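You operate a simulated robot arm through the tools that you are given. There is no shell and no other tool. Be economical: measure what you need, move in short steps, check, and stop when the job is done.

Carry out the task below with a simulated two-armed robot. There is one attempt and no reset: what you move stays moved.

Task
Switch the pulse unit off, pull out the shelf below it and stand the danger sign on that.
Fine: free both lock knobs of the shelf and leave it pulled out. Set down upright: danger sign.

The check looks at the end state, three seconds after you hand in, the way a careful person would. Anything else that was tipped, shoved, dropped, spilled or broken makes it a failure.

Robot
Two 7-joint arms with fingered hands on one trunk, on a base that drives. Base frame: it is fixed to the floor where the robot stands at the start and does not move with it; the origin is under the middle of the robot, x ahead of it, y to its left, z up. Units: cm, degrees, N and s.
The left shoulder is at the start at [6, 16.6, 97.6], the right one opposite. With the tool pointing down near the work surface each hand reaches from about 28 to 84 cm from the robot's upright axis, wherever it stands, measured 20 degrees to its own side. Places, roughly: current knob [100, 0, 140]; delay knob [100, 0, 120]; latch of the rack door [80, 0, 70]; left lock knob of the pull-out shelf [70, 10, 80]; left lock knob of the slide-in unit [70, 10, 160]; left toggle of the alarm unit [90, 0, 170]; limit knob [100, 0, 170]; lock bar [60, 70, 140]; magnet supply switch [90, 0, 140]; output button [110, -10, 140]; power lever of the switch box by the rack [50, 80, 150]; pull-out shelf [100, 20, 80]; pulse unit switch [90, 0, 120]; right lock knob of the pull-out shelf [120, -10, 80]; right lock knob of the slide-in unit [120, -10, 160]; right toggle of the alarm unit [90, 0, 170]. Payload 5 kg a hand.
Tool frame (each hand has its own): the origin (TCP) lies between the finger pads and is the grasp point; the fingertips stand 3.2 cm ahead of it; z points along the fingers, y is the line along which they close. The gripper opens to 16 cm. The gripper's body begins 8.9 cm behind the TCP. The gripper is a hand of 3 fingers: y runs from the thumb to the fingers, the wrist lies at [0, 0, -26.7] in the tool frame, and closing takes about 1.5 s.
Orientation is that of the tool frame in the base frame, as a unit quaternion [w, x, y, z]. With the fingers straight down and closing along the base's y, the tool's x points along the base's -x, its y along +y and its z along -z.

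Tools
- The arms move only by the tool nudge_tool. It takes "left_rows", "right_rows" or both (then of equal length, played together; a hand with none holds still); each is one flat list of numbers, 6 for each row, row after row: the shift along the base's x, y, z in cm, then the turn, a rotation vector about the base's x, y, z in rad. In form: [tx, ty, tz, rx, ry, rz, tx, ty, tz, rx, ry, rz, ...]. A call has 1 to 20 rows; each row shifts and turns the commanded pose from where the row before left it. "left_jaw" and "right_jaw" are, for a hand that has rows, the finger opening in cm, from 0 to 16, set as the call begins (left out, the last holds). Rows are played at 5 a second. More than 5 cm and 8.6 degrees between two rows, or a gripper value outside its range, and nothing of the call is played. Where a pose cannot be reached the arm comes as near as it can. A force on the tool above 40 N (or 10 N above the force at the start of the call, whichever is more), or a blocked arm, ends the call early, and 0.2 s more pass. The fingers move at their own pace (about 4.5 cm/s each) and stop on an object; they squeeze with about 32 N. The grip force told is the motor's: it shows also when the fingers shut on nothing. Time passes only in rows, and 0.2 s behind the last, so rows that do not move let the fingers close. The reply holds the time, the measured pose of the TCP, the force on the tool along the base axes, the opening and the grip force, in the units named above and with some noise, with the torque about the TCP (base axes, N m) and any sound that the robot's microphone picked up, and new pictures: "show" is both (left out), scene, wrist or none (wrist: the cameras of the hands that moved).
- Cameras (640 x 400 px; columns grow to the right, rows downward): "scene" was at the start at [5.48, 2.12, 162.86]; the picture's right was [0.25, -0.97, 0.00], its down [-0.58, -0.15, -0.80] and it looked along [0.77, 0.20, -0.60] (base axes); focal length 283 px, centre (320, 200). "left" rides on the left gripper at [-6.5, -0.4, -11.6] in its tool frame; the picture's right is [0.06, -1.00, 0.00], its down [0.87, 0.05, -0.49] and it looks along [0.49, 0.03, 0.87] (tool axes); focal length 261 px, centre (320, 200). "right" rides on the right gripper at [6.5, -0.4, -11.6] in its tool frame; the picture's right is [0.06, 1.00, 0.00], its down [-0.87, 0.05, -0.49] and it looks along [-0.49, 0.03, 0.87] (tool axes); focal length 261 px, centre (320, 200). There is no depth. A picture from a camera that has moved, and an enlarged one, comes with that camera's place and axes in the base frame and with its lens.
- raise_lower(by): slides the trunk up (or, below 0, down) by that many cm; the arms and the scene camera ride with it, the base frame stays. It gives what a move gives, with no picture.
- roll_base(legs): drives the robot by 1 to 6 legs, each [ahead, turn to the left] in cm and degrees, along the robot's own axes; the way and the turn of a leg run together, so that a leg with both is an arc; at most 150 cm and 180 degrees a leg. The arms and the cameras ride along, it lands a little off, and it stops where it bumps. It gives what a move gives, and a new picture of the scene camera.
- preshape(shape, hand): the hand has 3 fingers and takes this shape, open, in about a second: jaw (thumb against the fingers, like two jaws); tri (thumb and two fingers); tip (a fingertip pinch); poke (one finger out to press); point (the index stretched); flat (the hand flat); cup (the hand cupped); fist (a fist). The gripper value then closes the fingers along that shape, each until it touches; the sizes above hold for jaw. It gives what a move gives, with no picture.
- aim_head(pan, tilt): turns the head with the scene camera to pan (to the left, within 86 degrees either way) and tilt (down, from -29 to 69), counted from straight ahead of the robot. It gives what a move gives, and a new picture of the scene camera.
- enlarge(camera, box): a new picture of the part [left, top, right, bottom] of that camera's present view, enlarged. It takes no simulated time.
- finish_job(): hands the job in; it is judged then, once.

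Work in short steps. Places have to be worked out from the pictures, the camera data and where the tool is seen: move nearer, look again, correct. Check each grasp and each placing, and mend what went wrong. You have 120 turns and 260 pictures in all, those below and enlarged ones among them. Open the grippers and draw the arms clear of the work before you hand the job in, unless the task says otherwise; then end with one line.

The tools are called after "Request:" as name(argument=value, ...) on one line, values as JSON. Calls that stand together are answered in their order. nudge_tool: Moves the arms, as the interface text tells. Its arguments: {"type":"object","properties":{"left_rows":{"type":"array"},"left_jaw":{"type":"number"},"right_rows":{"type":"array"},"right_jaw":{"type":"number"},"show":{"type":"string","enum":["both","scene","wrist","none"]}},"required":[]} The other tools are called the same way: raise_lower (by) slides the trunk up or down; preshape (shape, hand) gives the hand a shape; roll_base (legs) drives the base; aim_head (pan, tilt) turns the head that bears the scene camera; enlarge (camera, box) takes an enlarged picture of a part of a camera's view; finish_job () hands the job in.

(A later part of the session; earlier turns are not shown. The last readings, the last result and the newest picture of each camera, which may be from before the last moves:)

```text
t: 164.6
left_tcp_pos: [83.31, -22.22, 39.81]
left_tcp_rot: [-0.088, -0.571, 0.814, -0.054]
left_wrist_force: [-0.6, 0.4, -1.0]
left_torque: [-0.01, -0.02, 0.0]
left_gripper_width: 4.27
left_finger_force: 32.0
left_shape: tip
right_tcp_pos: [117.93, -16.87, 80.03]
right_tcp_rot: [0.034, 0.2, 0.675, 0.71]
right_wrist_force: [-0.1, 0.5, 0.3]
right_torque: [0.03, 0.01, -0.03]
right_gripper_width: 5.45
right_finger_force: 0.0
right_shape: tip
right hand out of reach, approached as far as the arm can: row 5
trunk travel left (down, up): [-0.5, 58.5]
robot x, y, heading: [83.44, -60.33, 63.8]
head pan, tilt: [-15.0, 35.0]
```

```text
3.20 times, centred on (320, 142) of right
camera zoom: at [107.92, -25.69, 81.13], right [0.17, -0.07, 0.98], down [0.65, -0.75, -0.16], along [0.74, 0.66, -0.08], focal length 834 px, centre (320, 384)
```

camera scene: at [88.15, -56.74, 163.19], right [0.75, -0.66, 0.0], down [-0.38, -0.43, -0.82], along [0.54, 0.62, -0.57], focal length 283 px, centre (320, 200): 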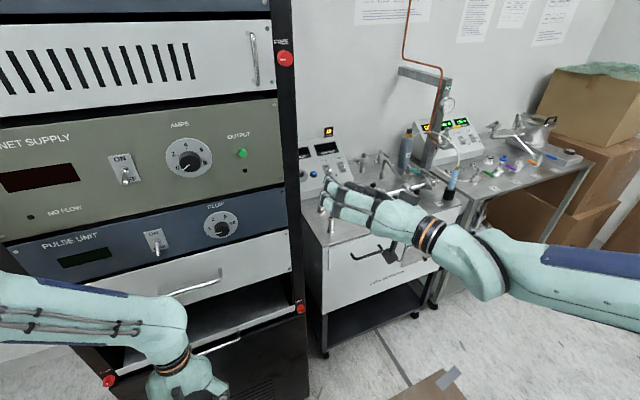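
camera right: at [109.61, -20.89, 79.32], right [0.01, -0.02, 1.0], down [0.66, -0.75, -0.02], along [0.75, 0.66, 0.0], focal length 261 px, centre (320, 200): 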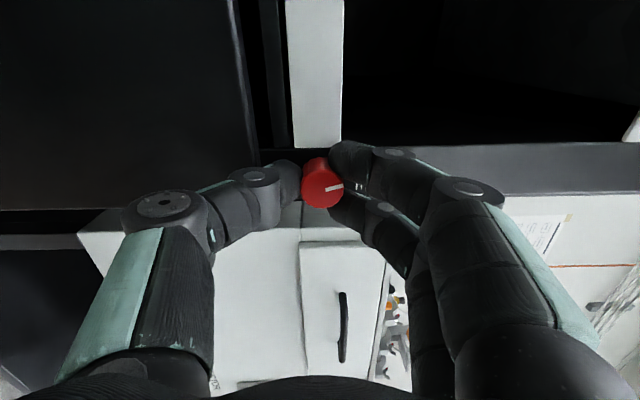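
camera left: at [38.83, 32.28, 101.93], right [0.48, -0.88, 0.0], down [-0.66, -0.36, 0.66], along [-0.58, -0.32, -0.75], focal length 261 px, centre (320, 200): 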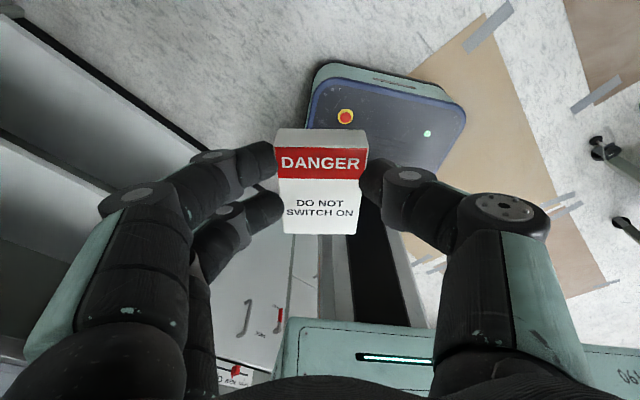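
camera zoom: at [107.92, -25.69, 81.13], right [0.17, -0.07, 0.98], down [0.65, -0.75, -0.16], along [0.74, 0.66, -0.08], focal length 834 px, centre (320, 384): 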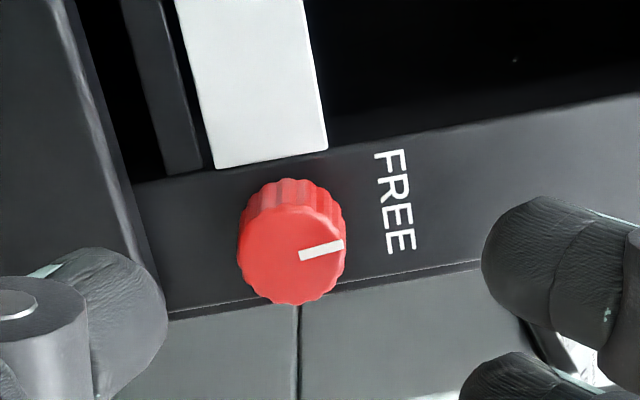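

The right knob is at FREE too. For pulling the shelf there is no room to back up here because of the cart, so I'll reposition to the left of the cart, where the floor behind is free. Trunk up first, then turn and reverse.

Request:
raise_lower(by=40)

Request:
roll_base(legs=[[0, -67], [-52, 0]])

Request:
roll_base(legs=[[0, 72]])

```text
t: 168.4
left_tcp_pos: [83.34, -22.33, 79.7]
left_tcp_rot: [-0.087, -0.571, 0.814, -0.055]
left_wrist_force: [0.3, -0.2, -0.2]
left_torque: [-0.01, -0.03, 0.01]
left_gripper_width: 4.28
left_finger_force: 32.4
left_shape: tip
right_tcp_pos: [117.91, -16.93, 120.12]
right_tcp_rot: [0.034, 0.201, 0.674, 0.71]
right_wrist_force: [-0.2, 0.9, -0.3]
right_torque: [0.01, 0.03, -0.02]
right_gripper_width: 5.49
right_finger_force: 0.1
right_shape: tip
trunk travel left (down, up): [-40.5, 18.5]
robot x, y, heading: [83.6, -60.87, 64.0]
head pan, tilt: [-15.0, 35.0]
```

```text
t: 174.5
left_tcp_pos: [66.77, -42.61, 79.76]
left_tcp_rot: [-0.103, -0.03, 0.994, 0.002]
left_wrist_force: [-0.4, -0.3, -0.5]
left_torque: [0.01, 0.0, 0.0]
left_gripper_width: 4.3
left_finger_force: 32.2
left_shape: tip
right_tcp_pos: [85.33, -72.08, 120.03]
right_tcp_rot: [0.419, 0.537, 0.453, 0.575]
right_wrist_force: [-0.3, -1.3, 0.3]
right_torque: [0.04, -0.03, 0.0]
right_gripper_width: 5.44
right_finger_force: 0.2
right_shape: tip
trunk travel left (down, up): [-40.5, 18.5]
robot x, y, heading: [31.71, -58.06, -2.9]
head pan, tilt: [-15.0, 35.0]
camera scene: at [37.08, -60.67, 151.2], right [-0.31, -0.95, 0.0], down [-0.55, 0.18, -0.82], along [0.78, -0.25, -0.57], focal length 283 px, centre (320, 200)
```

scene: 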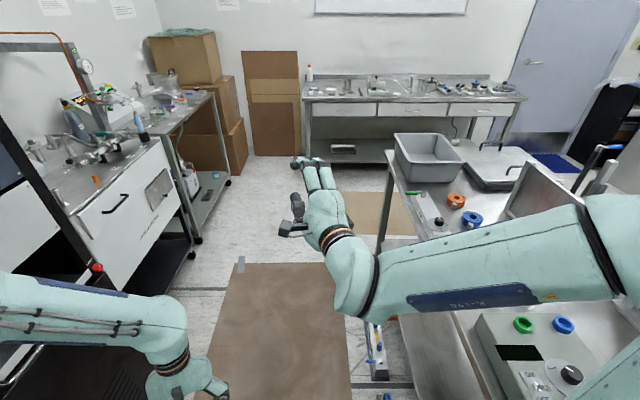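

```text
t: 178.1
left_tcp_pos: [27.72, -19.95, 79.8]
left_tcp_rot: [-0.086, -0.608, 0.787, -0.058]
left_wrist_force: [0.7, 0.1, -1.0]
left_torque: [0.06, 0.0, -0.01]
left_gripper_width: 4.27
left_finger_force: 32.3
left_shape: tip
right_tcp_pos: [61.59, -11.36, 120.17]
right_tcp_rot: [0.001, 0.169, 0.682, 0.712]
right_wrist_force: [0.0, 0.0, 0.2]
right_torque: [-0.01, 0.03, 0.0]
right_gripper_width: 5.45
right_finger_force: 0.1
right_shape: tip
trunk travel left (down, up): [-40.5, 18.5]
robot x, y, heading: [31.84, -58.21, 69.3]
head pan, tilt: [-15.0, 35.0]
camera scene: at [35.79, -53.77, 151.19], right [0.81, -0.58, 0.0], down [-0.34, -0.47, -0.82], along [0.48, 0.66, -0.57], focal length 283 px, centre (320, 200)
```

scene: 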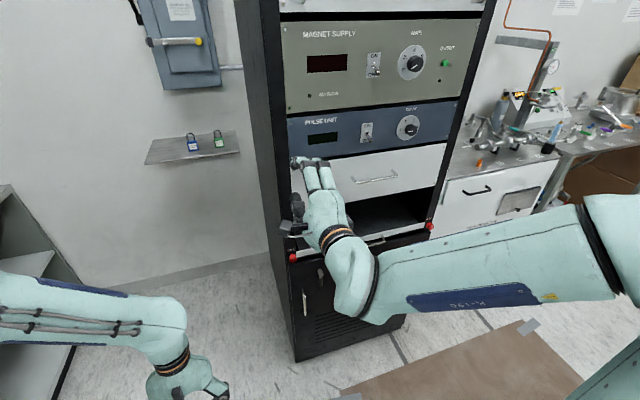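

Good position: distance 76, heading 69°. The handle spans u≈21–35 at z≈80, about 4 cm out. I'll lower the trunk, level the roll (fingers above, thumb below) and move the right hand in front of the handle's left part.

Request:
raise_lower(by=-40)

Request:
nudge_tool(right_rows=[3.5, -1.3, 0, -0.041, -0.113, -0.053, 3.5, -1.3, 0, -0.041, -0.113, -0.053, 4, -0.5, 0, 0, 0, 0, 4, 0, 0, 0, 0, 0, 4, 0.5, 0, 0, 0, 0, 4, 0.5, 0, 0, 0, 0])

```text
t: 181.9
left_tcp_pos: [27.77, -19.94, 39.92]
left_tcp_rot: [-0.085, -0.609, 0.786, -0.059]
left_wrist_force: [-0.6, 0.4, -0.4]
left_torque: [0.03, -0.04, 0.01]
left_gripper_width: 4.29
left_finger_force: 31.5
left_shape: tip
right_tcp_pos: [61.66, -11.21, 80.1]
right_tcp_rot: [0.001, 0.167, 0.682, 0.712]
right_wrist_force: [-0.3, -1.1, -0.2]
right_torque: [0.01, -0.04, -0.02]
right_gripper_width: 5.47
right_finger_force: 0.1
right_shape: tip
trunk travel left (down, up): [-0.5, 58.5]
robot x, y, heading: [31.57, -58.45, 69.1]
head pan, tilt: [-15.0, 35.0]
```

```text
t: 183.3
left_tcp_pos: [27.7, -19.95, 39.73]
left_tcp_rot: [-0.085, -0.609, 0.786, -0.059]
left_wrist_force: [-0.5, 1.0, -0.3]
left_torque: [0.0, 0.02, -0.02]
left_gripper_width: 4.27
left_finger_force: 31.8
left_shape: tip
right_tcp_pos: [84.77, -12.97, 80.27]
right_tcp_rot: [0.121, 0.123, 0.697, 0.696]
right_wrist_force: [-0.3, 0.3, 0.2]
right_torque: [0.01, 0.01, 0.03]
right_gripper_width: 5.46
right_finger_force: 0.1
right_shape: tip
right hand out of reach, approached as far as the arm can: row 1
trunk travel left (down, up): [-0.5, 58.5]
robot x, y, heading: [31.99, -58.17, 69.3]
head pan, tilt: [-15.0, 35.0]
camera scene: at [35.79, -53.8, 111.19], right [0.81, -0.58, 0.0], down [-0.34, -0.47, -0.82], along [0.48, 0.66, -0.57], focal length 283 px, centre (320, 200)
camera right: at [74.63, -21.73, 80.0], right [-0.06, 0.02, 1.0], down [0.65, -0.76, 0.05], along [0.76, 0.65, 0.03], focal length 261 px, centre (320, 200)
```

scene: 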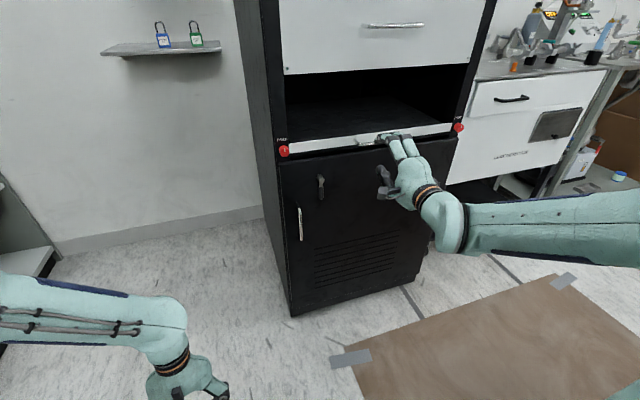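
right: 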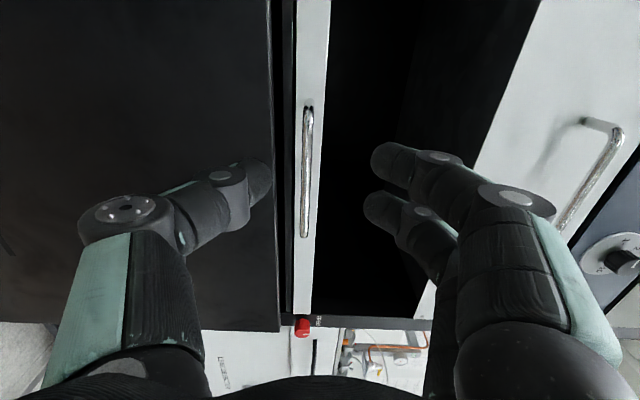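

The handle bar is clearly visible, at z≈79. I'll correct by −1.3 in z and 1.5 cm right, then advance 10.4 cm around the bar.

Request:
nudge_tool(right_rows=[1.4, -0.5, -1.3, 0, 0, 0, 1.2, 3.27, 0, 0, 0, 0, 1.2, 3.27, 0, 0, 0, 0, 1.2, 3.27, 0, 0, 0, 0], right_jaw=5.5, show="wrist")

```text
t: 184.3
left_tcp_pos: [27.74, -19.96, 39.88]
left_tcp_rot: [-0.086, -0.609, 0.786, -0.059]
left_wrist_force: [-0.3, -0.1, -0.1]
left_torque: [0.05, -0.02, 0.01]
left_gripper_width: 4.31
left_finger_force: 32.0
left_shape: tip
right_tcp_pos: [89.67, -3.75, 79.02]
right_tcp_rot: [0.121, 0.123, 0.697, 0.696]
right_wrist_force: [-0.6, 0.0, 0.0]
right_torque: [-0.11, 0.05, 0.03]
right_gripper_width: 5.52
right_finger_force: 0.1
right_shape: tip
trunk travel left (down, up): [-0.5, 58.5]
robot x, y, heading: [31.43, -57.87, 69.2]
head pan, tilt: [-15.0, 35.0]
camera right: at [79.59, -12.44, 78.78], right [-0.06, 0.02, 1.0], down [0.65, -0.76, 0.05], along [0.76, 0.65, 0.03], focal length 261 px, centre (320, 200)
```

right: 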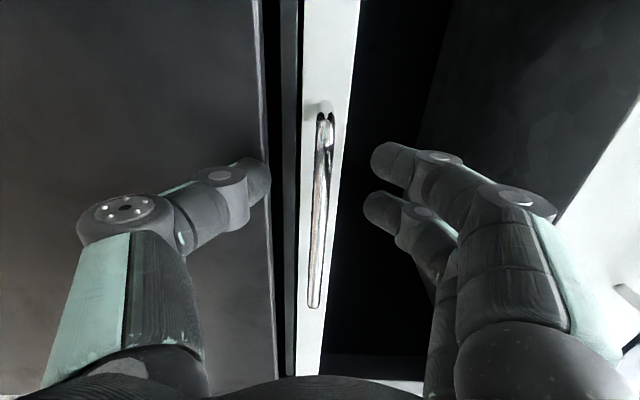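

The bar is centred. I'll advance 0.6 cm and close on it.

Request:
nudge_tool(right_rows=[0.2, 0.56, 0, 0, 0, 0, 0, 0, 0, 0, 0, 0, 0, 0, 0, 0, 0, 0, 0, 0, 0, 0, 0, 0, 0, 0, 0, 0, 0, 0, 0, 0, 0, 0, 0, 0], right_jaw=0, show="wrist")

```text
t: 184.8
left_tcp_pos: [27.85, -20.08, 39.85]
left_tcp_rot: [-0.086, -0.607, 0.788, -0.058]
left_wrist_force: [0.7, 0.1, -0.3]
left_torque: [-0.01, 0.01, -0.02]
left_gripper_width: 4.28
left_finger_force: 31.7
left_shape: tip
right_tcp_pos: [89.84, -3.66, 78.83]
right_tcp_rot: [0.12, 0.125, 0.699, 0.694]
right_wrist_force: [-9.1, -19.5, 0.3]
right_torque: [-0.88, 0.42, 0.23]
right_gripper_width: 3.47
right_finger_force: 0.0
right_shape: tip
trunk travel left (down, up): [-0.5, 58.5]
robot x, y, heading: [31.5, -58.46, 68.9]
head pan, tilt: [-15.0, 35.0]
stopped in row 2 (right hand): the force on the tool passed its limit at 42 N (the readings are from after the stop); the commanded pose is now the measured one
camera right: at [79.68, -12.26, 78.63], right [-0.05, 0.03, 1.0], down [0.65, -0.76, 0.05], along [0.76, 0.65, 0.02], focal length 261 px, centre (320, 200)
```

right: 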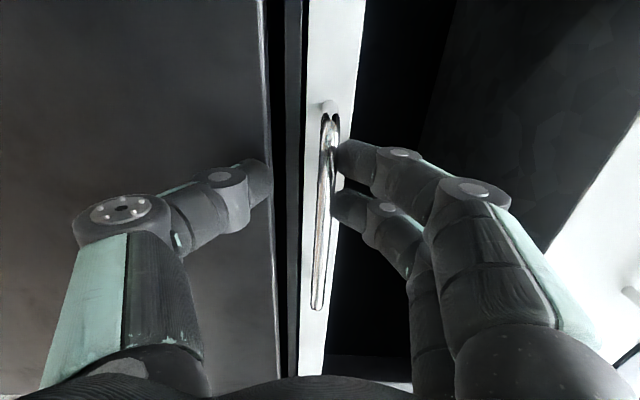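

The thumb presses on the door face below the handle. I'll back off 1.3 cm and let it close.

Request:
nudge_tool(right_rows=[-0.44, -1.2, 0, 0, 0, 0, 0, 0, 0, 0, 0, 0, 0, 0, 0, 0, 0, 0, 0, 0, 0, 0, 0, 0, 0, 0, 0, 0, 0, 0, 0, 0, 0, 0, 0, 0], right_jaw=0, show="wrist")

```text
t: 186.2
left_tcp_pos: [27.76, -19.78, 39.83]
left_tcp_rot: [-0.086, -0.608, 0.787, -0.059]
left_wrist_force: [-0.6, -0.6, -0.9]
left_torque: [0.0, 0.0, -0.05]
left_gripper_width: 4.28
left_finger_force: 32.1
left_shape: tip
right_tcp_pos: [89.46, -4.66, 78.84]
right_tcp_rot: [0.121, 0.124, 0.698, 0.695]
right_wrist_force: [-0.9, 0.2, 0.4]
right_torque: [-0.04, 0.01, 0.05]
right_gripper_width: 0.27
right_finger_force: 31.9
right_shape: tip
trunk travel left (down, up): [-0.5, 58.5]
robot x, y, heading: [31.52, -58.01, 69.1]
head pan, tilt: [-15.0, 35.0]
camera right: at [79.32, -13.26, 78.59], right [-0.05, 0.03, 1.0], down [0.65, -0.76, 0.05], along [0.76, 0.65, 0.02], focal length 261 px, centre (320, 200)
```

right: 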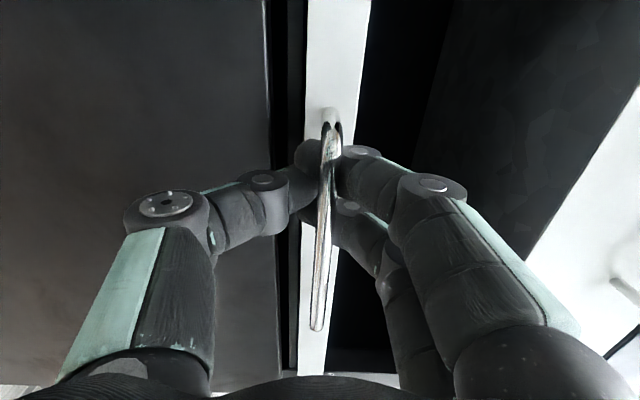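

The fingertips have closed behind the bar, so it is hooked. I'll test-pull 3 cm along −d.

Request:
nudge_tool(right_rows=[-0.34, -0.94, 0, 0, 0, 0, -0.34, -0.94, 0, 0, 0, 0, -0.34, -0.94, 0, 0, 0, 0])

```text
t: 187.0
left_tcp_pos: [27.83, -19.98, 39.92]
left_tcp_rot: [-0.086, -0.608, 0.787, -0.058]
left_wrist_force: [0.6, 1.0, -0.4]
left_torque: [0.02, -0.02, 0.05]
left_gripper_width: 4.26
left_finger_force: 32.4
left_shape: tip
right_tcp_pos: [88.51, -7.48, 78.83]
right_tcp_rot: [0.121, 0.124, 0.698, 0.695]
right_wrist_force: [-0.2, -0.6, 1.3]
right_torque: [-0.03, 0.03, 0.05]
right_gripper_width: 0.27
right_finger_force: 32.0
right_shape: tip
trunk travel left (down, up): [-0.5, 58.5]
robot x, y, heading: [31.82, -57.91, 69.1]
head pan, tilt: [-15.0, 35.0]
camera scene: at [35.81, -53.85, 111.19], right [0.81, -0.59, 0.0], down [-0.34, -0.46, -0.82], along [0.48, 0.66, -0.57], focal length 283 px, centre (320, 200)
camera right: at [78.33, -16.16, 78.6], right [-0.05, 0.03, 1.0], down [0.65, -0.76, 0.05], along [0.76, 0.65, 0.02], focal length 261 px, centre (320, 200)
```

scene: 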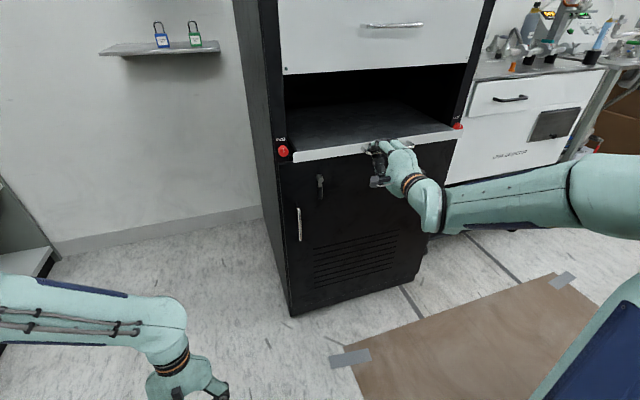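
right: 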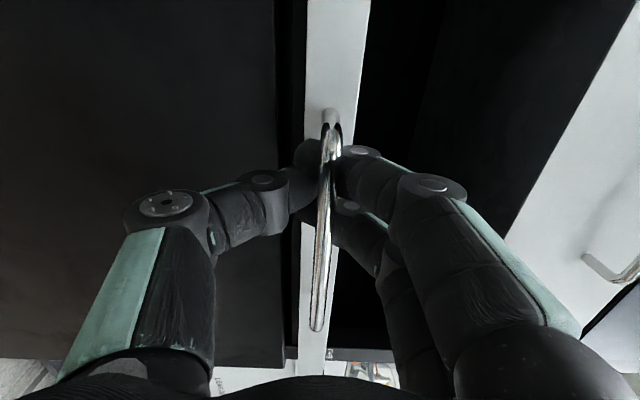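

The shelf is sliding out freely. I'll pull on by 12 cm.

Request:
nudge_tool(right_rows=[-0.51, -1.41, 0, 0, 0, 0, -0.51, -1.41, 0, 0, 0, 0, -0.51, -1.41, 0, 0, 0, 0, -0.51, -1.41, 0, 0, 0, 0, -0.51, -1.41, 0, 0, 0, 0, -0.51, -1.41, 0, 0, 0, 0, -0.51, -1.41, 0, 0, 0, 0, -0.51, -1.41, 0, 0, 0, 0], show="scene")

```text
t: 188.8
left_tcp_pos: [27.77, -19.99, 39.87]
left_tcp_rot: [-0.086, -0.609, 0.786, -0.059]
left_wrist_force: [0.2, 0.0, -0.6]
left_torque: [-0.02, 0.0, -0.02]
left_gripper_width: 4.29
left_finger_force: 32.0
left_shape: tip
right_tcp_pos: [84.32, -18.67, 78.93]
right_tcp_rot: [0.121, 0.124, 0.698, 0.694]
right_wrist_force: [1.3, -0.8, 0.2]
right_torque: [0.02, -0.02, 0.0]
right_gripper_width: 0.23
right_finger_force: 32.4
right_shape: tip
trunk travel left (down, up): [-0.5, 58.5]
robot x, y, heading: [32.03, -58.14, 69.0]
head pan, tilt: [-15.0, 35.0]
camera scene: at [35.82, -53.85, 111.19], right [0.81, -0.59, 0.0], down [-0.34, -0.46, -0.82], along [0.48, 0.66, -0.57], focal length 283 px, centre (320, 200)
```

scene: 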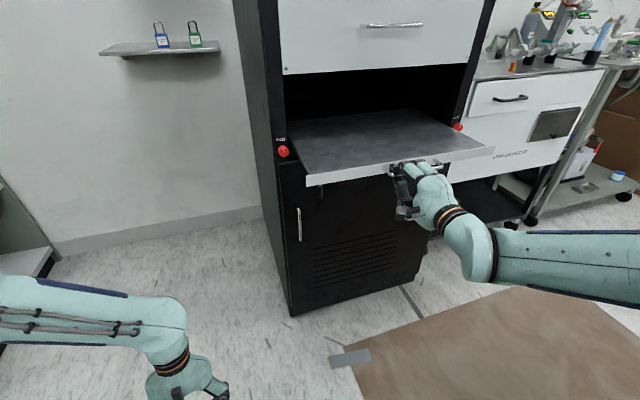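

15 cm out so far. I'll pull a further 10 cm with the arm.

Request:
nudge_tool(right_rows=[-0.51, -1.41, 0, 0, 0, 0, -0.51, -1.41, 0, 0, 0, 0, -0.51, -1.41, 0, 0, 0, 0, -0.51, -1.41, 0, 0, 0, 0, -0.51, -1.41, 0, 0, 0, 0, -0.51, -1.41, 0, 0, 0, 0, -0.51, -1.41, 0, 0, 0, 0], show="scene")

```text
t: 190.5
left_tcp_pos: [27.68, -20.0, 39.8]
left_tcp_rot: [-0.087, -0.608, 0.787, -0.058]
left_wrist_force: [0.5, 0.0, -0.6]
left_torque: [0.0, 0.02, -0.01]
left_gripper_width: 4.27
left_finger_force: 31.7
left_shape: tip
right_tcp_pos: [83.28, -26.86, 80.83]
right_tcp_rot: [0.114, 0.124, 0.706, 0.688]
right_wrist_force: [-2.0, -0.1, -16.7]
right_torque: [0.09, 0.02, -0.02]
right_gripper_width: 0.61
right_finger_force: 31.5
right_shape: tip
right hand out of reach, approached as far as the arm can: row 3, 4, 5, 6, 7
trunk travel left (down, up): [-0.5, 58.5]
robot x, y, heading: [31.82, -58.11, 69.0]
head pan, tilt: [-15.0, 35.0]
stopped in row 7 (right hand): the force on the tool passed its limit at 42 N (the readings are from after the stop); the commanded pose is now the measured one
camera scene: at [35.84, -53.78, 111.2], right [0.81, -0.58, 0.0], down [-0.34, -0.47, -0.82], along [0.48, 0.66, -0.57], focal length 283 px, centre (320, 200)
```

scene: 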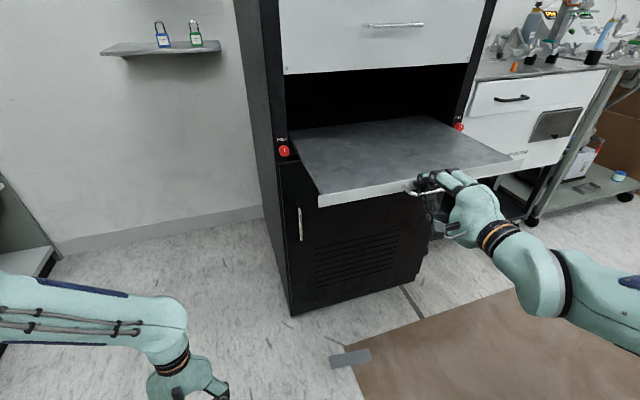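

About 23 cm out now, at the arm's near limit and lifting slightly. I'll back the base 5 cm to pull a little further and see whether the slide's stop is reached.

Request:
roll_base(legs=[[-5, 0]])

```text
t: 191.6
left_tcp_pos: [25.9, -24.7, 39.77]
left_tcp_rot: [-0.087, -0.609, 0.786, -0.058]
left_wrist_force: [-0.3, 0.2, 0.1]
left_torque: [-0.02, 0.0, -0.02]
left_gripper_width: 4.27
left_finger_force: 32.0
left_shape: tip
right_tcp_pos: [81.67, -31.35, 80.7]
right_tcp_rot: [0.112, 0.123, 0.709, 0.686]
right_wrist_force: [6.6, 13.2, -10.4]
right_torque: [0.25, -0.14, -0.03]
right_gripper_width: 0.23
right_finger_force: 32.3
right_shape: tip
trunk travel left (down, up): [-0.5, 58.5]
robot x, y, heading: [30.09, -62.71, 69.5]
head pan, tilt: [-15.0, 35.0]
stopped in leg 1: the force on the tool passed its limit at 44 N (the readings are from after the stop); the commanded pose is now the measured one
camera scene: at [34.09, -58.38, 111.2], right [0.81, -0.58, 0.0], down [-0.33, -0.47, -0.82], along [0.48, 0.67, -0.57], focal length 283 px, centre (320, 200)
```

scene: 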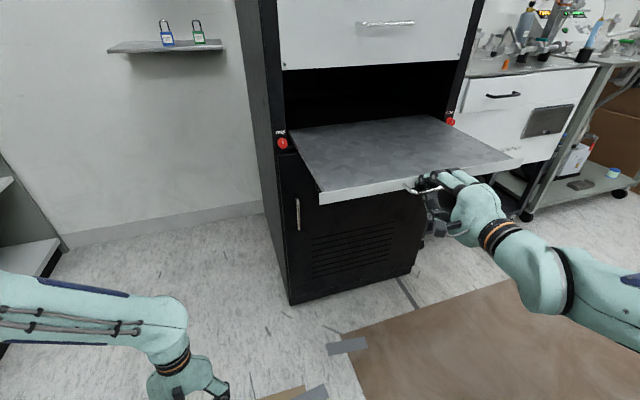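

The slide reached its stop at about 28 cm out. I'll release the handle and back off.

Request:
nudge_tool(right_rows=[0.2, 0.5, -1, 0, 0, 0, 0, 0, 0, 0, 0, 0, 0, 0, 0, 0, 0, 0, 0, 0, 0, 0, 0, 0, 0, 0, 0, 0, 0, 0], right_jaw=7, show="wrist")

```text
t: 192.8
left_tcp_pos: [25.95, -24.71, 39.76]
left_tcp_rot: [-0.085, -0.61, 0.786, -0.058]
left_wrist_force: [0.5, -0.3, -1.0]
left_torque: [-0.02, 0.03, -0.03]
left_gripper_width: 4.29
left_finger_force: 32.1
left_shape: tip
right_tcp_pos: [82.09, -30.85, 80.18]
right_tcp_rot: [0.113, 0.122, 0.707, 0.687]
right_wrist_force: [0.6, 0.2, -0.6]
right_torque: [0.03, 0.02, 0.01]
right_gripper_width: 6.96
right_finger_force: 0.0
right_shape: tip
right hand out of reach, approached as far as the arm can: row 1
trunk travel left (down, up): [-0.5, 58.5]
robot x, y, heading: [29.53, -62.85, 69.4]
head pan, tilt: [-15.0, 35.0]
camera right: at [72.0, -39.5, 80.26], right [-0.04, 0.05, 1.0], down [0.66, -0.75, 0.06], along [0.75, 0.66, 0.0], focal length 261 px, centre (320, 200)
```

right: 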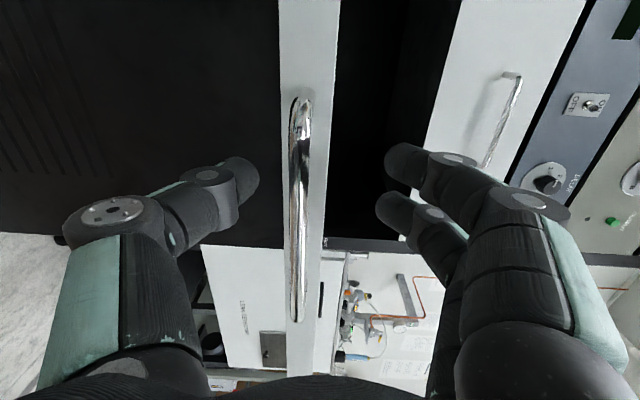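

The handle is released, with a gap on both sides. I'll back the base 7 cm and look at the shelf.

Request:
roll_base(legs=[[-7, 0]])

```text
t: 193.8
left_tcp_pos: [23.28, -31.26, 39.79]
left_tcp_rot: [-0.086, -0.61, 0.786, -0.059]
left_wrist_force: [-0.3, -0.8, -0.6]
left_torque: [0.01, 0.03, -0.02]
left_gripper_width: 4.29
left_finger_force: 31.8
left_shape: tip
right_tcp_pos: [79.47, -37.36, 80.23]
right_tcp_rot: [0.112, 0.122, 0.707, 0.687]
right_wrist_force: [-0.1, 0.3, 0.5]
right_torque: [0.01, 0.02, -0.01]
right_gripper_width: 6.98
right_finger_force: 0.1
right_shape: tip
trunk travel left (down, up): [-0.5, 58.5]
robot x, y, heading: [27.06, -68.86, 69.4]
head pan, tilt: [-15.0, 35.0]
camera scene: at [31.5, -65.15, 111.19], right [0.81, -0.58, 0.0], down [-0.33, -0.47, -0.82], along [0.48, 0.67, -0.57], focal length 283 px, centre (320, 200)
```

scene: 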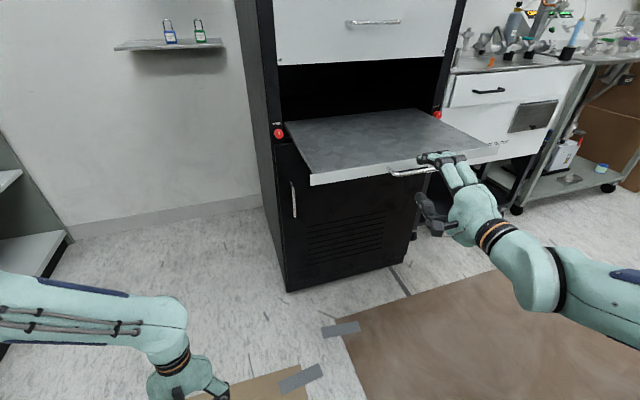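

The shelf is fully out and clear. Now the sign: I'll turn right 17° so the shelf's left half lies ahead of the left arm, and raise the trunk 35 cm.

Request:
roll_base(legs=[[0, -17]])

Request:
raise_lower(by=35)

Request:
nudge_tool(left_rows=[0, 0, 4, 0, 0, 0, 0, 0, 4, 0, 0, 0, 0, 0, 4, 0, 0, 0, 0, 0, 4, 0, 0, 0, 0, 0, 4, 0, 0, 0, 3.2, 1.05, 0.2, 0, 0, 0, 3.2, 1.05, 0.2, 0, 0, 0, 3.2, 1.05, 0.2, 0, 0, 0, 3.2, 1.05, 0.2, 0, 0, 0, 3.2, 1.05, 0.2, 0, 0, 0, 3.2, 1.05, 0.2, 0, 0, 0, 3.2, 1.05, 0.2, 0, 0, 0])

```text
t: 195.3
left_tcp_pos: [34.51, -31.38, 39.68]
left_tcp_rot: [-0.095, -0.489, 0.866, -0.048]
left_wrist_force: [-0.7, 0.4, -0.8]
left_torque: [-0.02, 0.01, 0.01]
left_gripper_width: 4.26
left_finger_force: 31.7
left_shape: tip
right_tcp_pos: [86.62, -52.02, 79.13]
right_tcp_rot: [0.202, 0.219, 0.696, 0.653]
right_wrist_force: [0.4, 0.7, 0.2]
right_torque: [0.02, 0.02, -0.02]
right_gripper_width: 7.03
right_finger_force: 0.0
right_shape: tip
trunk travel left (down, up): [-0.5, 58.5]
robot x, y, heading: [27.79, -68.99, 53.9]
head pan, tilt: [-15.0, 35.0]
stopped in leg 1: the robot was blocked; the commanded pose is now the measured one
camera scene: at [32.75, -65.68, 111.21], right [0.63, -0.78, 0.0], down [-0.45, -0.36, -0.82], along [0.64, 0.51, -0.58], focal length 283 px, centre (320, 200)
```

scene: 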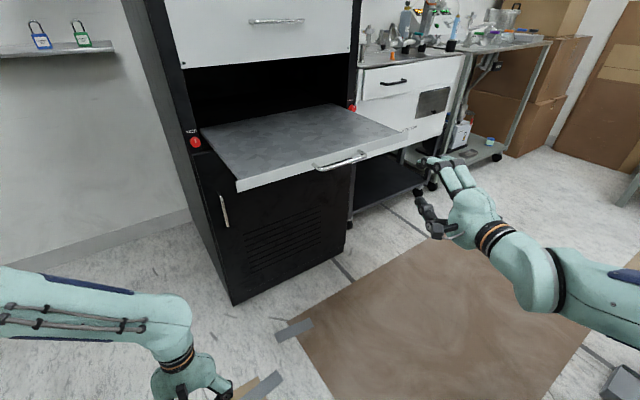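

```text
t: 198.8
left_tcp_pos: [34.59, -31.55, 74.79]
left_tcp_rot: [-0.094, -0.49, 0.865, -0.045]
left_wrist_force: [-1.2, 0.4, 0.3]
left_torque: [0.02, 0.01, 0.0]
left_gripper_width: 4.28
left_finger_force: 31.4
left_shape: tip
right_tcp_pos: [86.58, -52.47, 114.41]
right_tcp_rot: [0.204, 0.22, 0.691, 0.658]
right_wrist_force: [0.1, 0.2, 0.1]
right_torque: [0.03, -0.03, -0.01]
right_gripper_width: 7.03
right_finger_force: 0.0
right_shape: tip
trunk travel left (down, up): [-35.5, 23.5]
robot x, y, heading: [27.53, -69.22, 53.6]
head pan, tilt: [-15.0, 35.0]
```

```text
t: 201.4
left_tcp_pos: [57.15, -24.05, 88.43]
left_tcp_rot: [-0.093, -0.49, 0.866, -0.047]
left_wrist_force: [-0.7, 0.7, -2.5]
left_torque: [0.2, 0.04, -0.01]
left_gripper_width: 3.99
left_finger_force: 31.6
left_shape: tip
left hand out of reach, approached as far as the arm can: row 4, 5
right_tcp_pos: [86.49, -52.43, 114.4]
right_tcp_rot: [0.204, 0.22, 0.691, 0.658]
right_wrist_force: [0.2, 0.8, 0.0]
right_torque: [0.01, 0.02, -0.01]
right_gripper_width: 7.0
right_finger_force: 0.1
right_shape: tip
trunk travel left (down, up): [-35.5, 23.5]
robot x, y, heading: [27.34, -69.24, 53.6]
head pan, tilt: [-15.0, 35.0]
camera scene: at [32.76, -66.2, 146.19], right [0.62, -0.78, 0.0], down [-0.45, -0.36, -0.82], along [0.64, 0.51, -0.57], focal length 283 px, centre (320, 200)
camera left: at [61.96, -16.82, 98.33], right [0.82, -0.57, 0.0], down [-0.43, -0.62, 0.66], along [-0.37, -0.55, -0.75], focal length 261 px, centre (320, 200)
```

scene: 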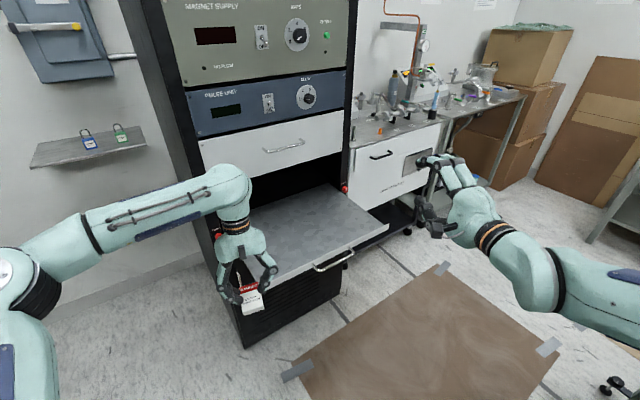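
left: 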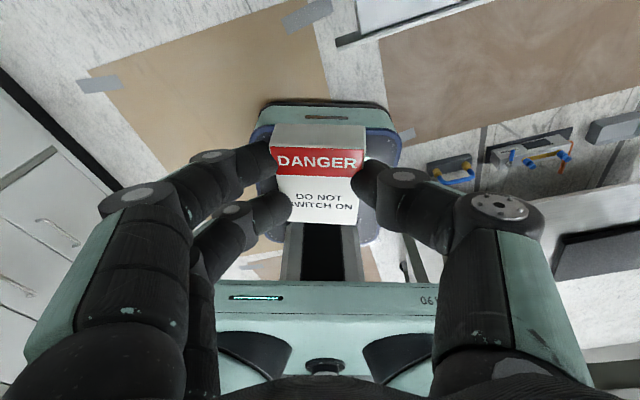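

The hand ended lower than commanded and the sign may have brushed something. I'll raise the hand and check the grip.

Request:
nudge_tool(left_rows=[0, 0, 2, 0, 0, 0, 0, 0, 3, 0, 0, 0, 0, 0, 3, 0, 0, 0])

Request:
enlarge(camera="left", box=[200, 90, 440, 240])

```text
t: 202.2
left_tcp_pos: [56.96, -24.17, 88.27]
left_tcp_rot: [-0.093, -0.491, 0.865, -0.046]
left_wrist_force: [-0.5, 0.2, -2.6]
left_torque: [0.21, 0.05, 0.01]
left_gripper_width: 4.02
left_finger_force: 32.5
left_shape: tip
left hand out of reach, approached as far as the arm can: row 1, 2, 3
right_tcp_pos: [86.57, -52.58, 114.38]
right_tcp_rot: [0.203, 0.221, 0.691, 0.657]
right_wrist_force: [-0.6, 0.0, 0.1]
right_torque: [0.0, 0.01, 0.01]
right_gripper_width: 7.02
right_finger_force: 0.1
right_shape: tip
trunk travel left (down, up): [-35.5, 23.5]
robot x, y, heading: [27.9, -69.13, 53.6]
head pan, tilt: [-15.0, 35.0]
camera scene: at [32.71, -66.19, 146.19], right [0.62, -0.78, 0.0], down [-0.45, -0.36, -0.82], along [0.64, 0.51, -0.57], focal length 283 px, centre (320, 200)
camera left: at [61.89, -16.83, 98.33], right [0.82, -0.57, 0.0], down [-0.43, -0.62, 0.66], along [-0.37, -0.55, -0.75], focal length 261 px, centre (320, 200)
```

scene: 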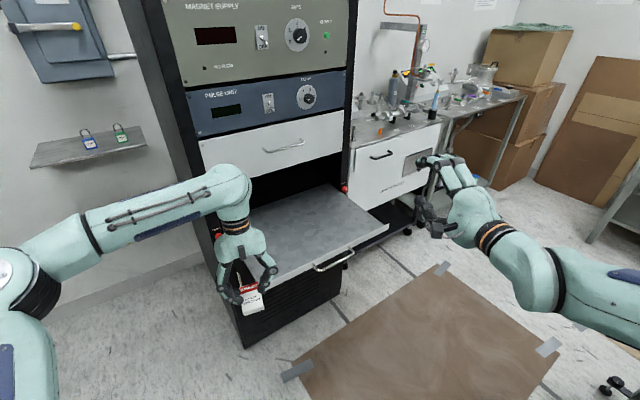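
left: 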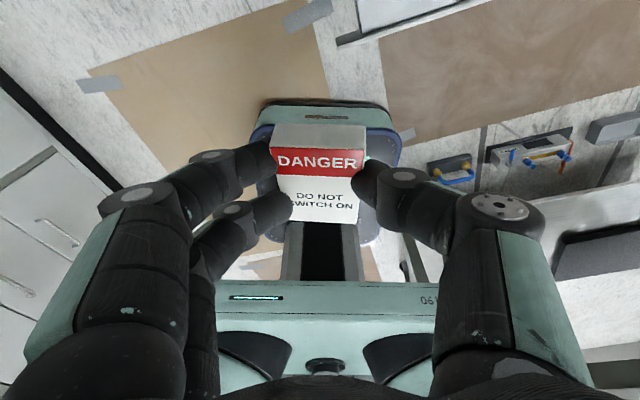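

```text
2.67 times, centred on (320, 165) of left
camera zoom: at [61.89, -16.83, 98.33], right [0.82, -0.57, 0.0], down [-0.43, -0.62, 0.66], along [-0.37, -0.55, -0.75], focal length 695 px, centre (320, 293)
```

zoom: 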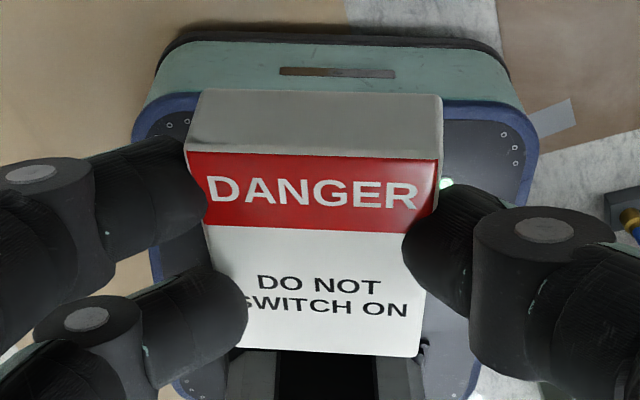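

The grip slipped slightly (the sign tilted about 4°), and the arm can't rise further in this pose. I'll raise the trunk 15 cm to lift the hand clear.

Request:
raise_lower(by=15)

Request:
enlarge(camera="left", box=[200, 90, 440, 240])

Request:
aim_head(pan=0, tilt=45)

```text
t: 203.9
left_tcp_pos: [57.08, -24.16, 103.4]
left_tcp_rot: [-0.094, -0.489, 0.866, -0.047]
left_wrist_force: [1.0, -0.5, 1.8]
left_torque: [-0.19, -0.02, -0.01]
left_gripper_width: 4.0
left_finger_force: 32.0
left_shape: tip
right_tcp_pos: [86.59, -52.57, 129.37]
right_tcp_rot: [0.203, 0.22, 0.691, 0.658]
right_wrist_force: [0.4, -0.1, 1.1]
right_torque: [-0.01, -0.03, 0.0]
right_gripper_width: 7.0
right_finger_force: 0.1
right_shape: tip
trunk travel left (down, up): [-50.5, 8.5]
robot x, y, heading: [27.69, -69.44, 53.7]
head pan, tilt: [-15.0, 35.0]
```

```text
2.67 times, centred on (320, 165) of left
camera zoom: at [61.9, -16.83, 113.31], right [0.82, -0.57, 0.0], down [-0.43, -0.62, 0.66], along [-0.37, -0.55, -0.75], focal length 695 px, centre (320, 293)
```

zoom: 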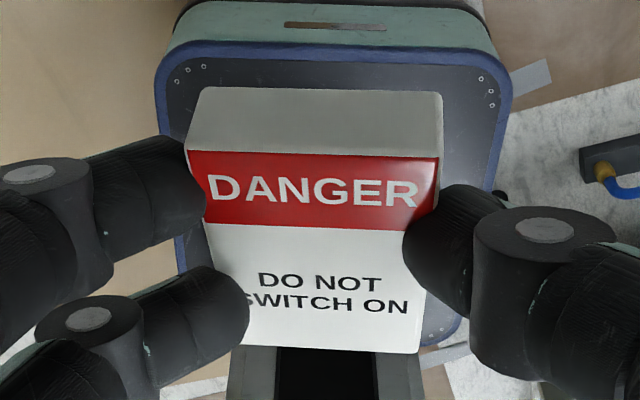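

```text
t: 204.7
left_tcp_pos: [57.0, -24.21, 103.45]
left_tcp_rot: [-0.093, -0.49, 0.866, -0.046]
left_wrist_force: [0.1, -1.3, -1.7]
left_torque: [0.17, 0.03, 0.02]
left_gripper_width: 3.97
left_finger_force: 31.4
left_shape: tip
right_tcp_pos: [86.57, -52.53, 129.3]
right_tcp_rot: [0.203, 0.221, 0.69, 0.658]
right_wrist_force: [-0.9, 0.0, -0.2]
right_torque: [-0.04, 0.01, 0.01]
right_gripper_width: 7.06
right_finger_force: 0.0
right_shape: tip
trunk travel left (down, up): [-50.5, 8.5]
robot x, y, heading: [27.61, -69.2, 53.5]
head pan, tilt: [0.0, 45.0]
camera scene: at [30.67, -65.14, 159.72], right [0.8, -0.59, 0.0], down [-0.42, -0.57, -0.71], along [0.42, 0.57, -0.71], focal length 283 px, centre (320, 200)
```

scene: 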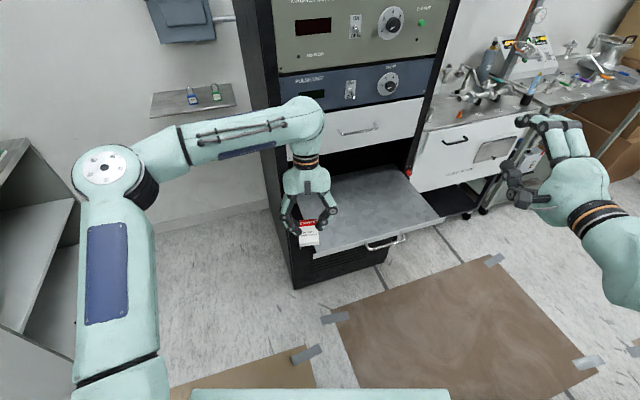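

The sign is still held. I'll now pitch the left hand up by 78° so the sign becomes upright, moving gently forward over the shelf's left part and staying well above it.

Request:
nudge_tool(left_rows=[0.9, 0.2, -0.2, 0.1166, -0.07, 0, 0.9, 0.2, -0.2, 0.1166, -0.07, 0, 0.9, 0.2, -0.2, 0.1166, -0.07, 0, 0.9, 0.2, -0.2, 0.1166, -0.07, 0, 0.9, 0.2, -0.2, 0.1166, -0.07, 0, 0.9, 0.2, -0.2, 0.1166, -0.07, 0, 0.9, 0.2, -0.2, 0.1166, -0.07, 0, 0.9, 0.2, -0.2, 0.1166, -0.07, 0, 0.9, 0.2, -0.2, 0.1166, -0.07, 0, 0.9, 0.2, -0.2, 0.1166, -0.07, 0])

```text
t: 206.9
left_tcp_pos: [66.02, -22.16, 101.38]
left_tcp_rot: [0.473, -0.416, 0.728, 0.273]
left_wrist_force: [0.8, 2.5, -0.2]
left_torque: [0.1, -0.05, 0.11]
left_gripper_width: 3.98
left_finger_force: 32.4
left_shape: tip
right_tcp_pos: [86.59, -52.54, 129.43]
right_tcp_rot: [0.204, 0.22, 0.691, 0.657]
right_wrist_force: [0.5, 0.0, -0.4]
right_torque: [0.05, 0.01, 0.05]
right_gripper_width: 7.01
right_finger_force: 0.1
right_shape: tip
trunk travel left (down, up): [-50.5, 8.5]
robot x, y, heading: [27.78, -69.07, 53.7]
head pan, tilt: [0.0, 45.0]
camera scene: at [30.75, -65.19, 159.72], right [0.81, -0.59, 0.0], down [-0.42, -0.57, -0.71], along [0.42, 0.57, -0.71], focal length 283 px, centre (320, 200)
camera left: at [62.38, -29.2, 112.04], right [0.85, -0.53, -0.06], down [-0.45, -0.66, -0.6], along [0.27, 0.53, -0.8], focal length 261 px, centre (320, 200)
```

scene: 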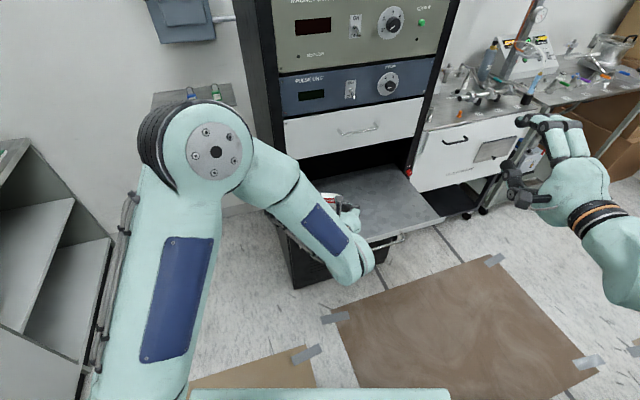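
left: 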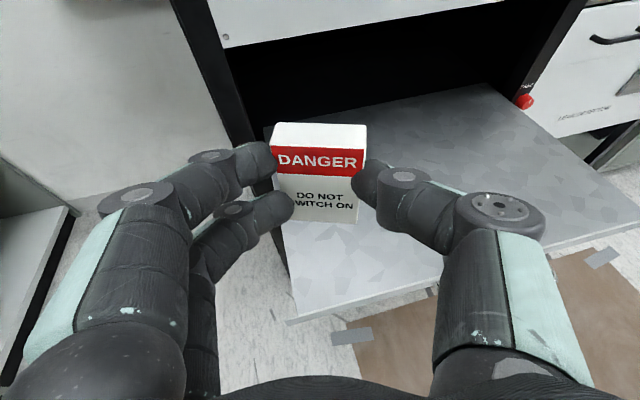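

The hand needs 12° more pitch to make the sign vertical, and a 5° roll correction for its tilt. I'll apply these.

Request:
nudge_tool(left_rows=[0, 0, 0, 0.0896, -0.0538, 0, 0, 0, 0, 0.0896, -0.0538, 0, 0, 0, 0, -0.045, -0.077, 0, 0, 0, 0, 0, 0, 0], show="wrist")

Request:
enlarge(camera="left", box=[200, 90, 440, 240])

```text
t: 207.9
left_tcp_pos: [66.0, -22.17, 101.41]
left_tcp_rot: [0.562, -0.41, 0.66, 0.282]
left_wrist_force: [0.8, 1.6, 0.2]
left_torque: [0.12, -0.07, 0.12]
left_gripper_width: 3.96
left_finger_force: 32.1
left_shape: tip
right_tcp_pos: [86.54, -52.48, 129.39]
right_tcp_rot: [0.203, 0.22, 0.692, 0.657]
right_wrist_force: [0.3, 0.0, 0.7]
right_torque: [-0.02, 0.0, -0.03]
right_gripper_width: 7.0
right_finger_force: 0.1
right_shape: tip
trunk travel left (down, up): [-50.5, 8.5]
robot x, y, heading: [27.66, -69.01, 53.7]
head pan, tilt: [0.0, 45.0]
camera left: at [60.59, -30.5, 110.18], right [0.86, -0.52, 0.03], down [-0.32, -0.58, -0.75], along [0.4, 0.63, -0.66], focal length 261 px, centre (320, 200)
```

left: 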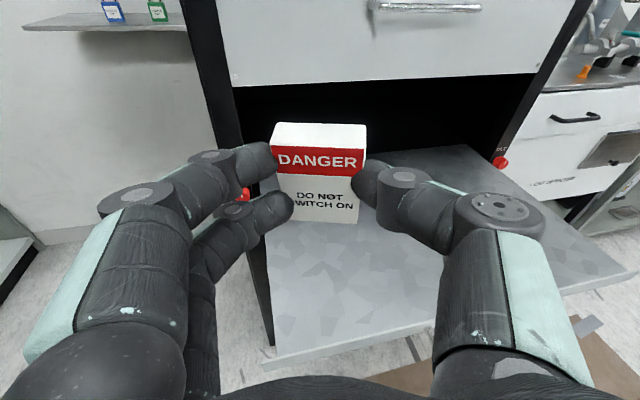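

```text
2.67 times, centred on (320, 165) of left
camera zoom: at [60.59, -30.5, 110.18], right [0.86, -0.52, 0.03], down [-0.32, -0.58, -0.75], along [0.4, 0.63, -0.66], focal length 695 px, centre (320, 293)
```

zoom: 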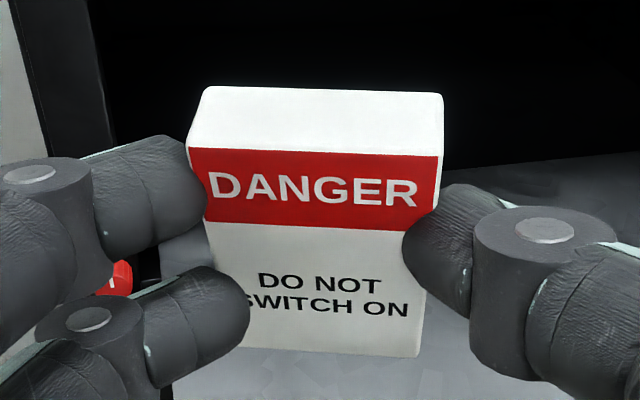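

Edge convergence suggests my 5° roll correction was unneeded (the top leans left). I'll undo it and take a finer look at the edges for verticality.

Request:
nudge_tool(left_rows=[0, 0, 0, 0.045, 0.077, 0, 0, 0, 0, 0, 0, 0], show="none")

Request:
enlarge(camera="left", box=[260, 115, 380, 230])

Request:
enlarge(camera="scene", box=[270, 170, 400, 250])

```text
t: 208.5
left_tcp_pos: [65.91, -22.03, 101.34]
left_tcp_rot: [0.544, -0.387, 0.675, 0.314]
left_wrist_force: [0.2, 2.2, 0.1]
left_torque: [0.1, -0.02, 0.09]
left_gripper_width: 3.99
left_finger_force: 31.9
left_shape: tip
right_tcp_pos: [86.6, -52.45, 129.48]
right_tcp_rot: [0.204, 0.221, 0.691, 0.657]
right_wrist_force: [-0.3, -0.8, 0.2]
right_torque: [-0.02, 0.01, -0.01]
right_gripper_width: 7.03
right_finger_force: 0.1
right_shape: tip
trunk travel left (down, up): [-50.5, 8.5]
robot x, y, heading: [27.4, -69.08, 53.8]
head pan, tilt: [0.0, 45.0]
```

```text
3.48 times, centred on (320, 172) of left
camera zoom: at [61.24, -30.86, 110.17], right [0.86, -0.51, -0.06], down [-0.38, -0.54, -0.75], along [0.35, 0.66, -0.66], focal length 907 px, centre (320, 296)
```

zoom: 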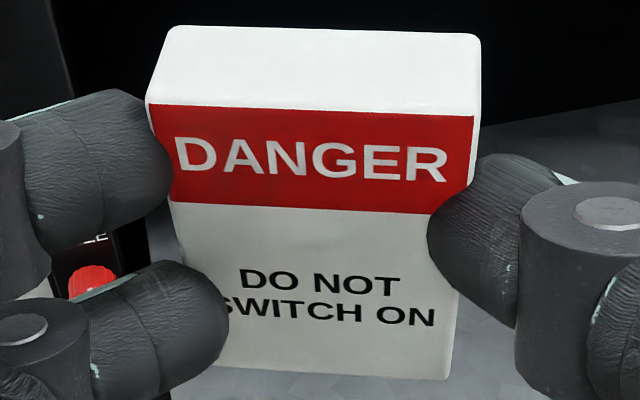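

```text
4.92 times, centred on (335, 210) of scene
camera zoom: at [30.66, -65.13, 159.71], right [0.81, -0.59, 0.0], down [-0.42, -0.57, -0.71], along [0.42, 0.57, -0.71], focal length 1392 px, centre (246, 151)
```

zoom: 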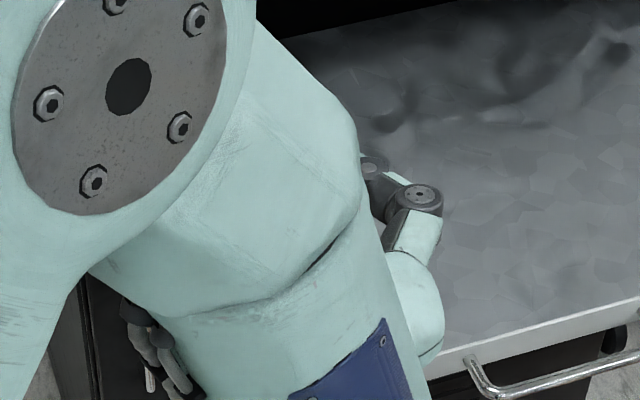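

The edge vanishing point shows the sign is vertical within about 3°. Its base is near (67, -20, 97.5), above the shelf's front edge. I'll move it 13 cm inward over the shelf at this height.

Request:
nudge_tool(left_rows=[1.8, 2.8, 0, 0, 0, 0, 1.8, 2.8, 0, 0, 0, 0, 1.8, 2.8, 0, 0, 0, 0, 1.8, 2.8, 0, 0, 0, 0])

```text
t: 209.5
left_tcp_pos: [73.2, -10.85, 101.32]
left_tcp_rot: [0.545, -0.386, 0.675, 0.313]
left_wrist_force: [1.6, 1.6, -1.2]
left_torque: [0.13, -0.07, 0.12]
left_gripper_width: 3.99
left_finger_force: 32.0
left_shape: tip
right_tcp_pos: [86.59, -52.43, 129.3]
right_tcp_rot: [0.203, 0.221, 0.692, 0.657]
right_wrist_force: [-0.2, -0.4, -0.6]
right_torque: [0.0, -0.02, -0.03]
right_gripper_width: 6.99
right_finger_force: 0.0
right_shape: tip
trunk travel left (down, up): [-50.5, 8.5]
robot x, y, heading: [27.26, -69.4, 53.3]
head pan, tilt: [0.0, 45.0]
camera scene: at [30.69, -65.1, 159.71], right [0.81, -0.59, 0.0], down [-0.42, -0.57, -0.71], along [0.42, 0.57, -0.71], focal length 283 px, centre (320, 200)
camera left: at [68.48, -19.55, 110.17], right [0.85, -0.52, -0.06], down [-0.38, -0.54, -0.75], along [0.35, 0.66, -0.66], focal length 261 px, centre (320, 200)
```

scene: 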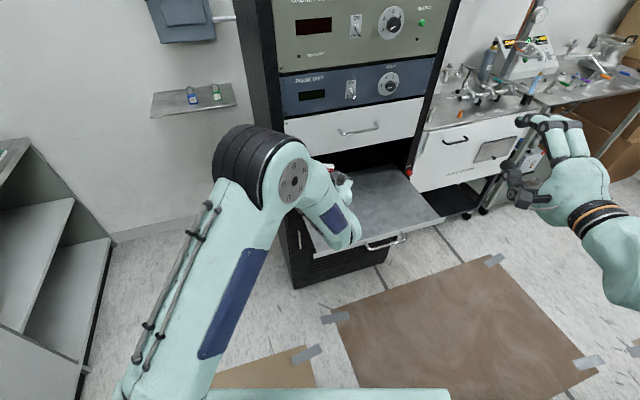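
left: 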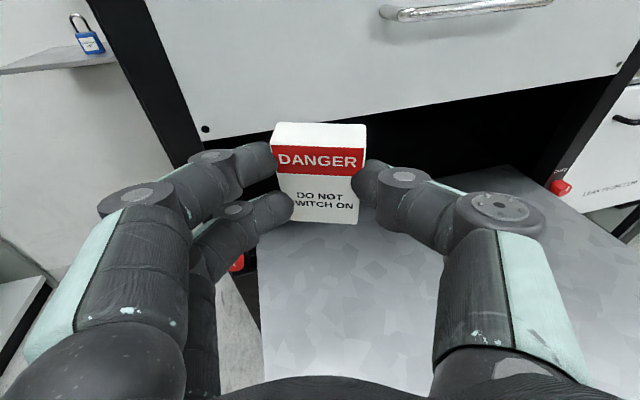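

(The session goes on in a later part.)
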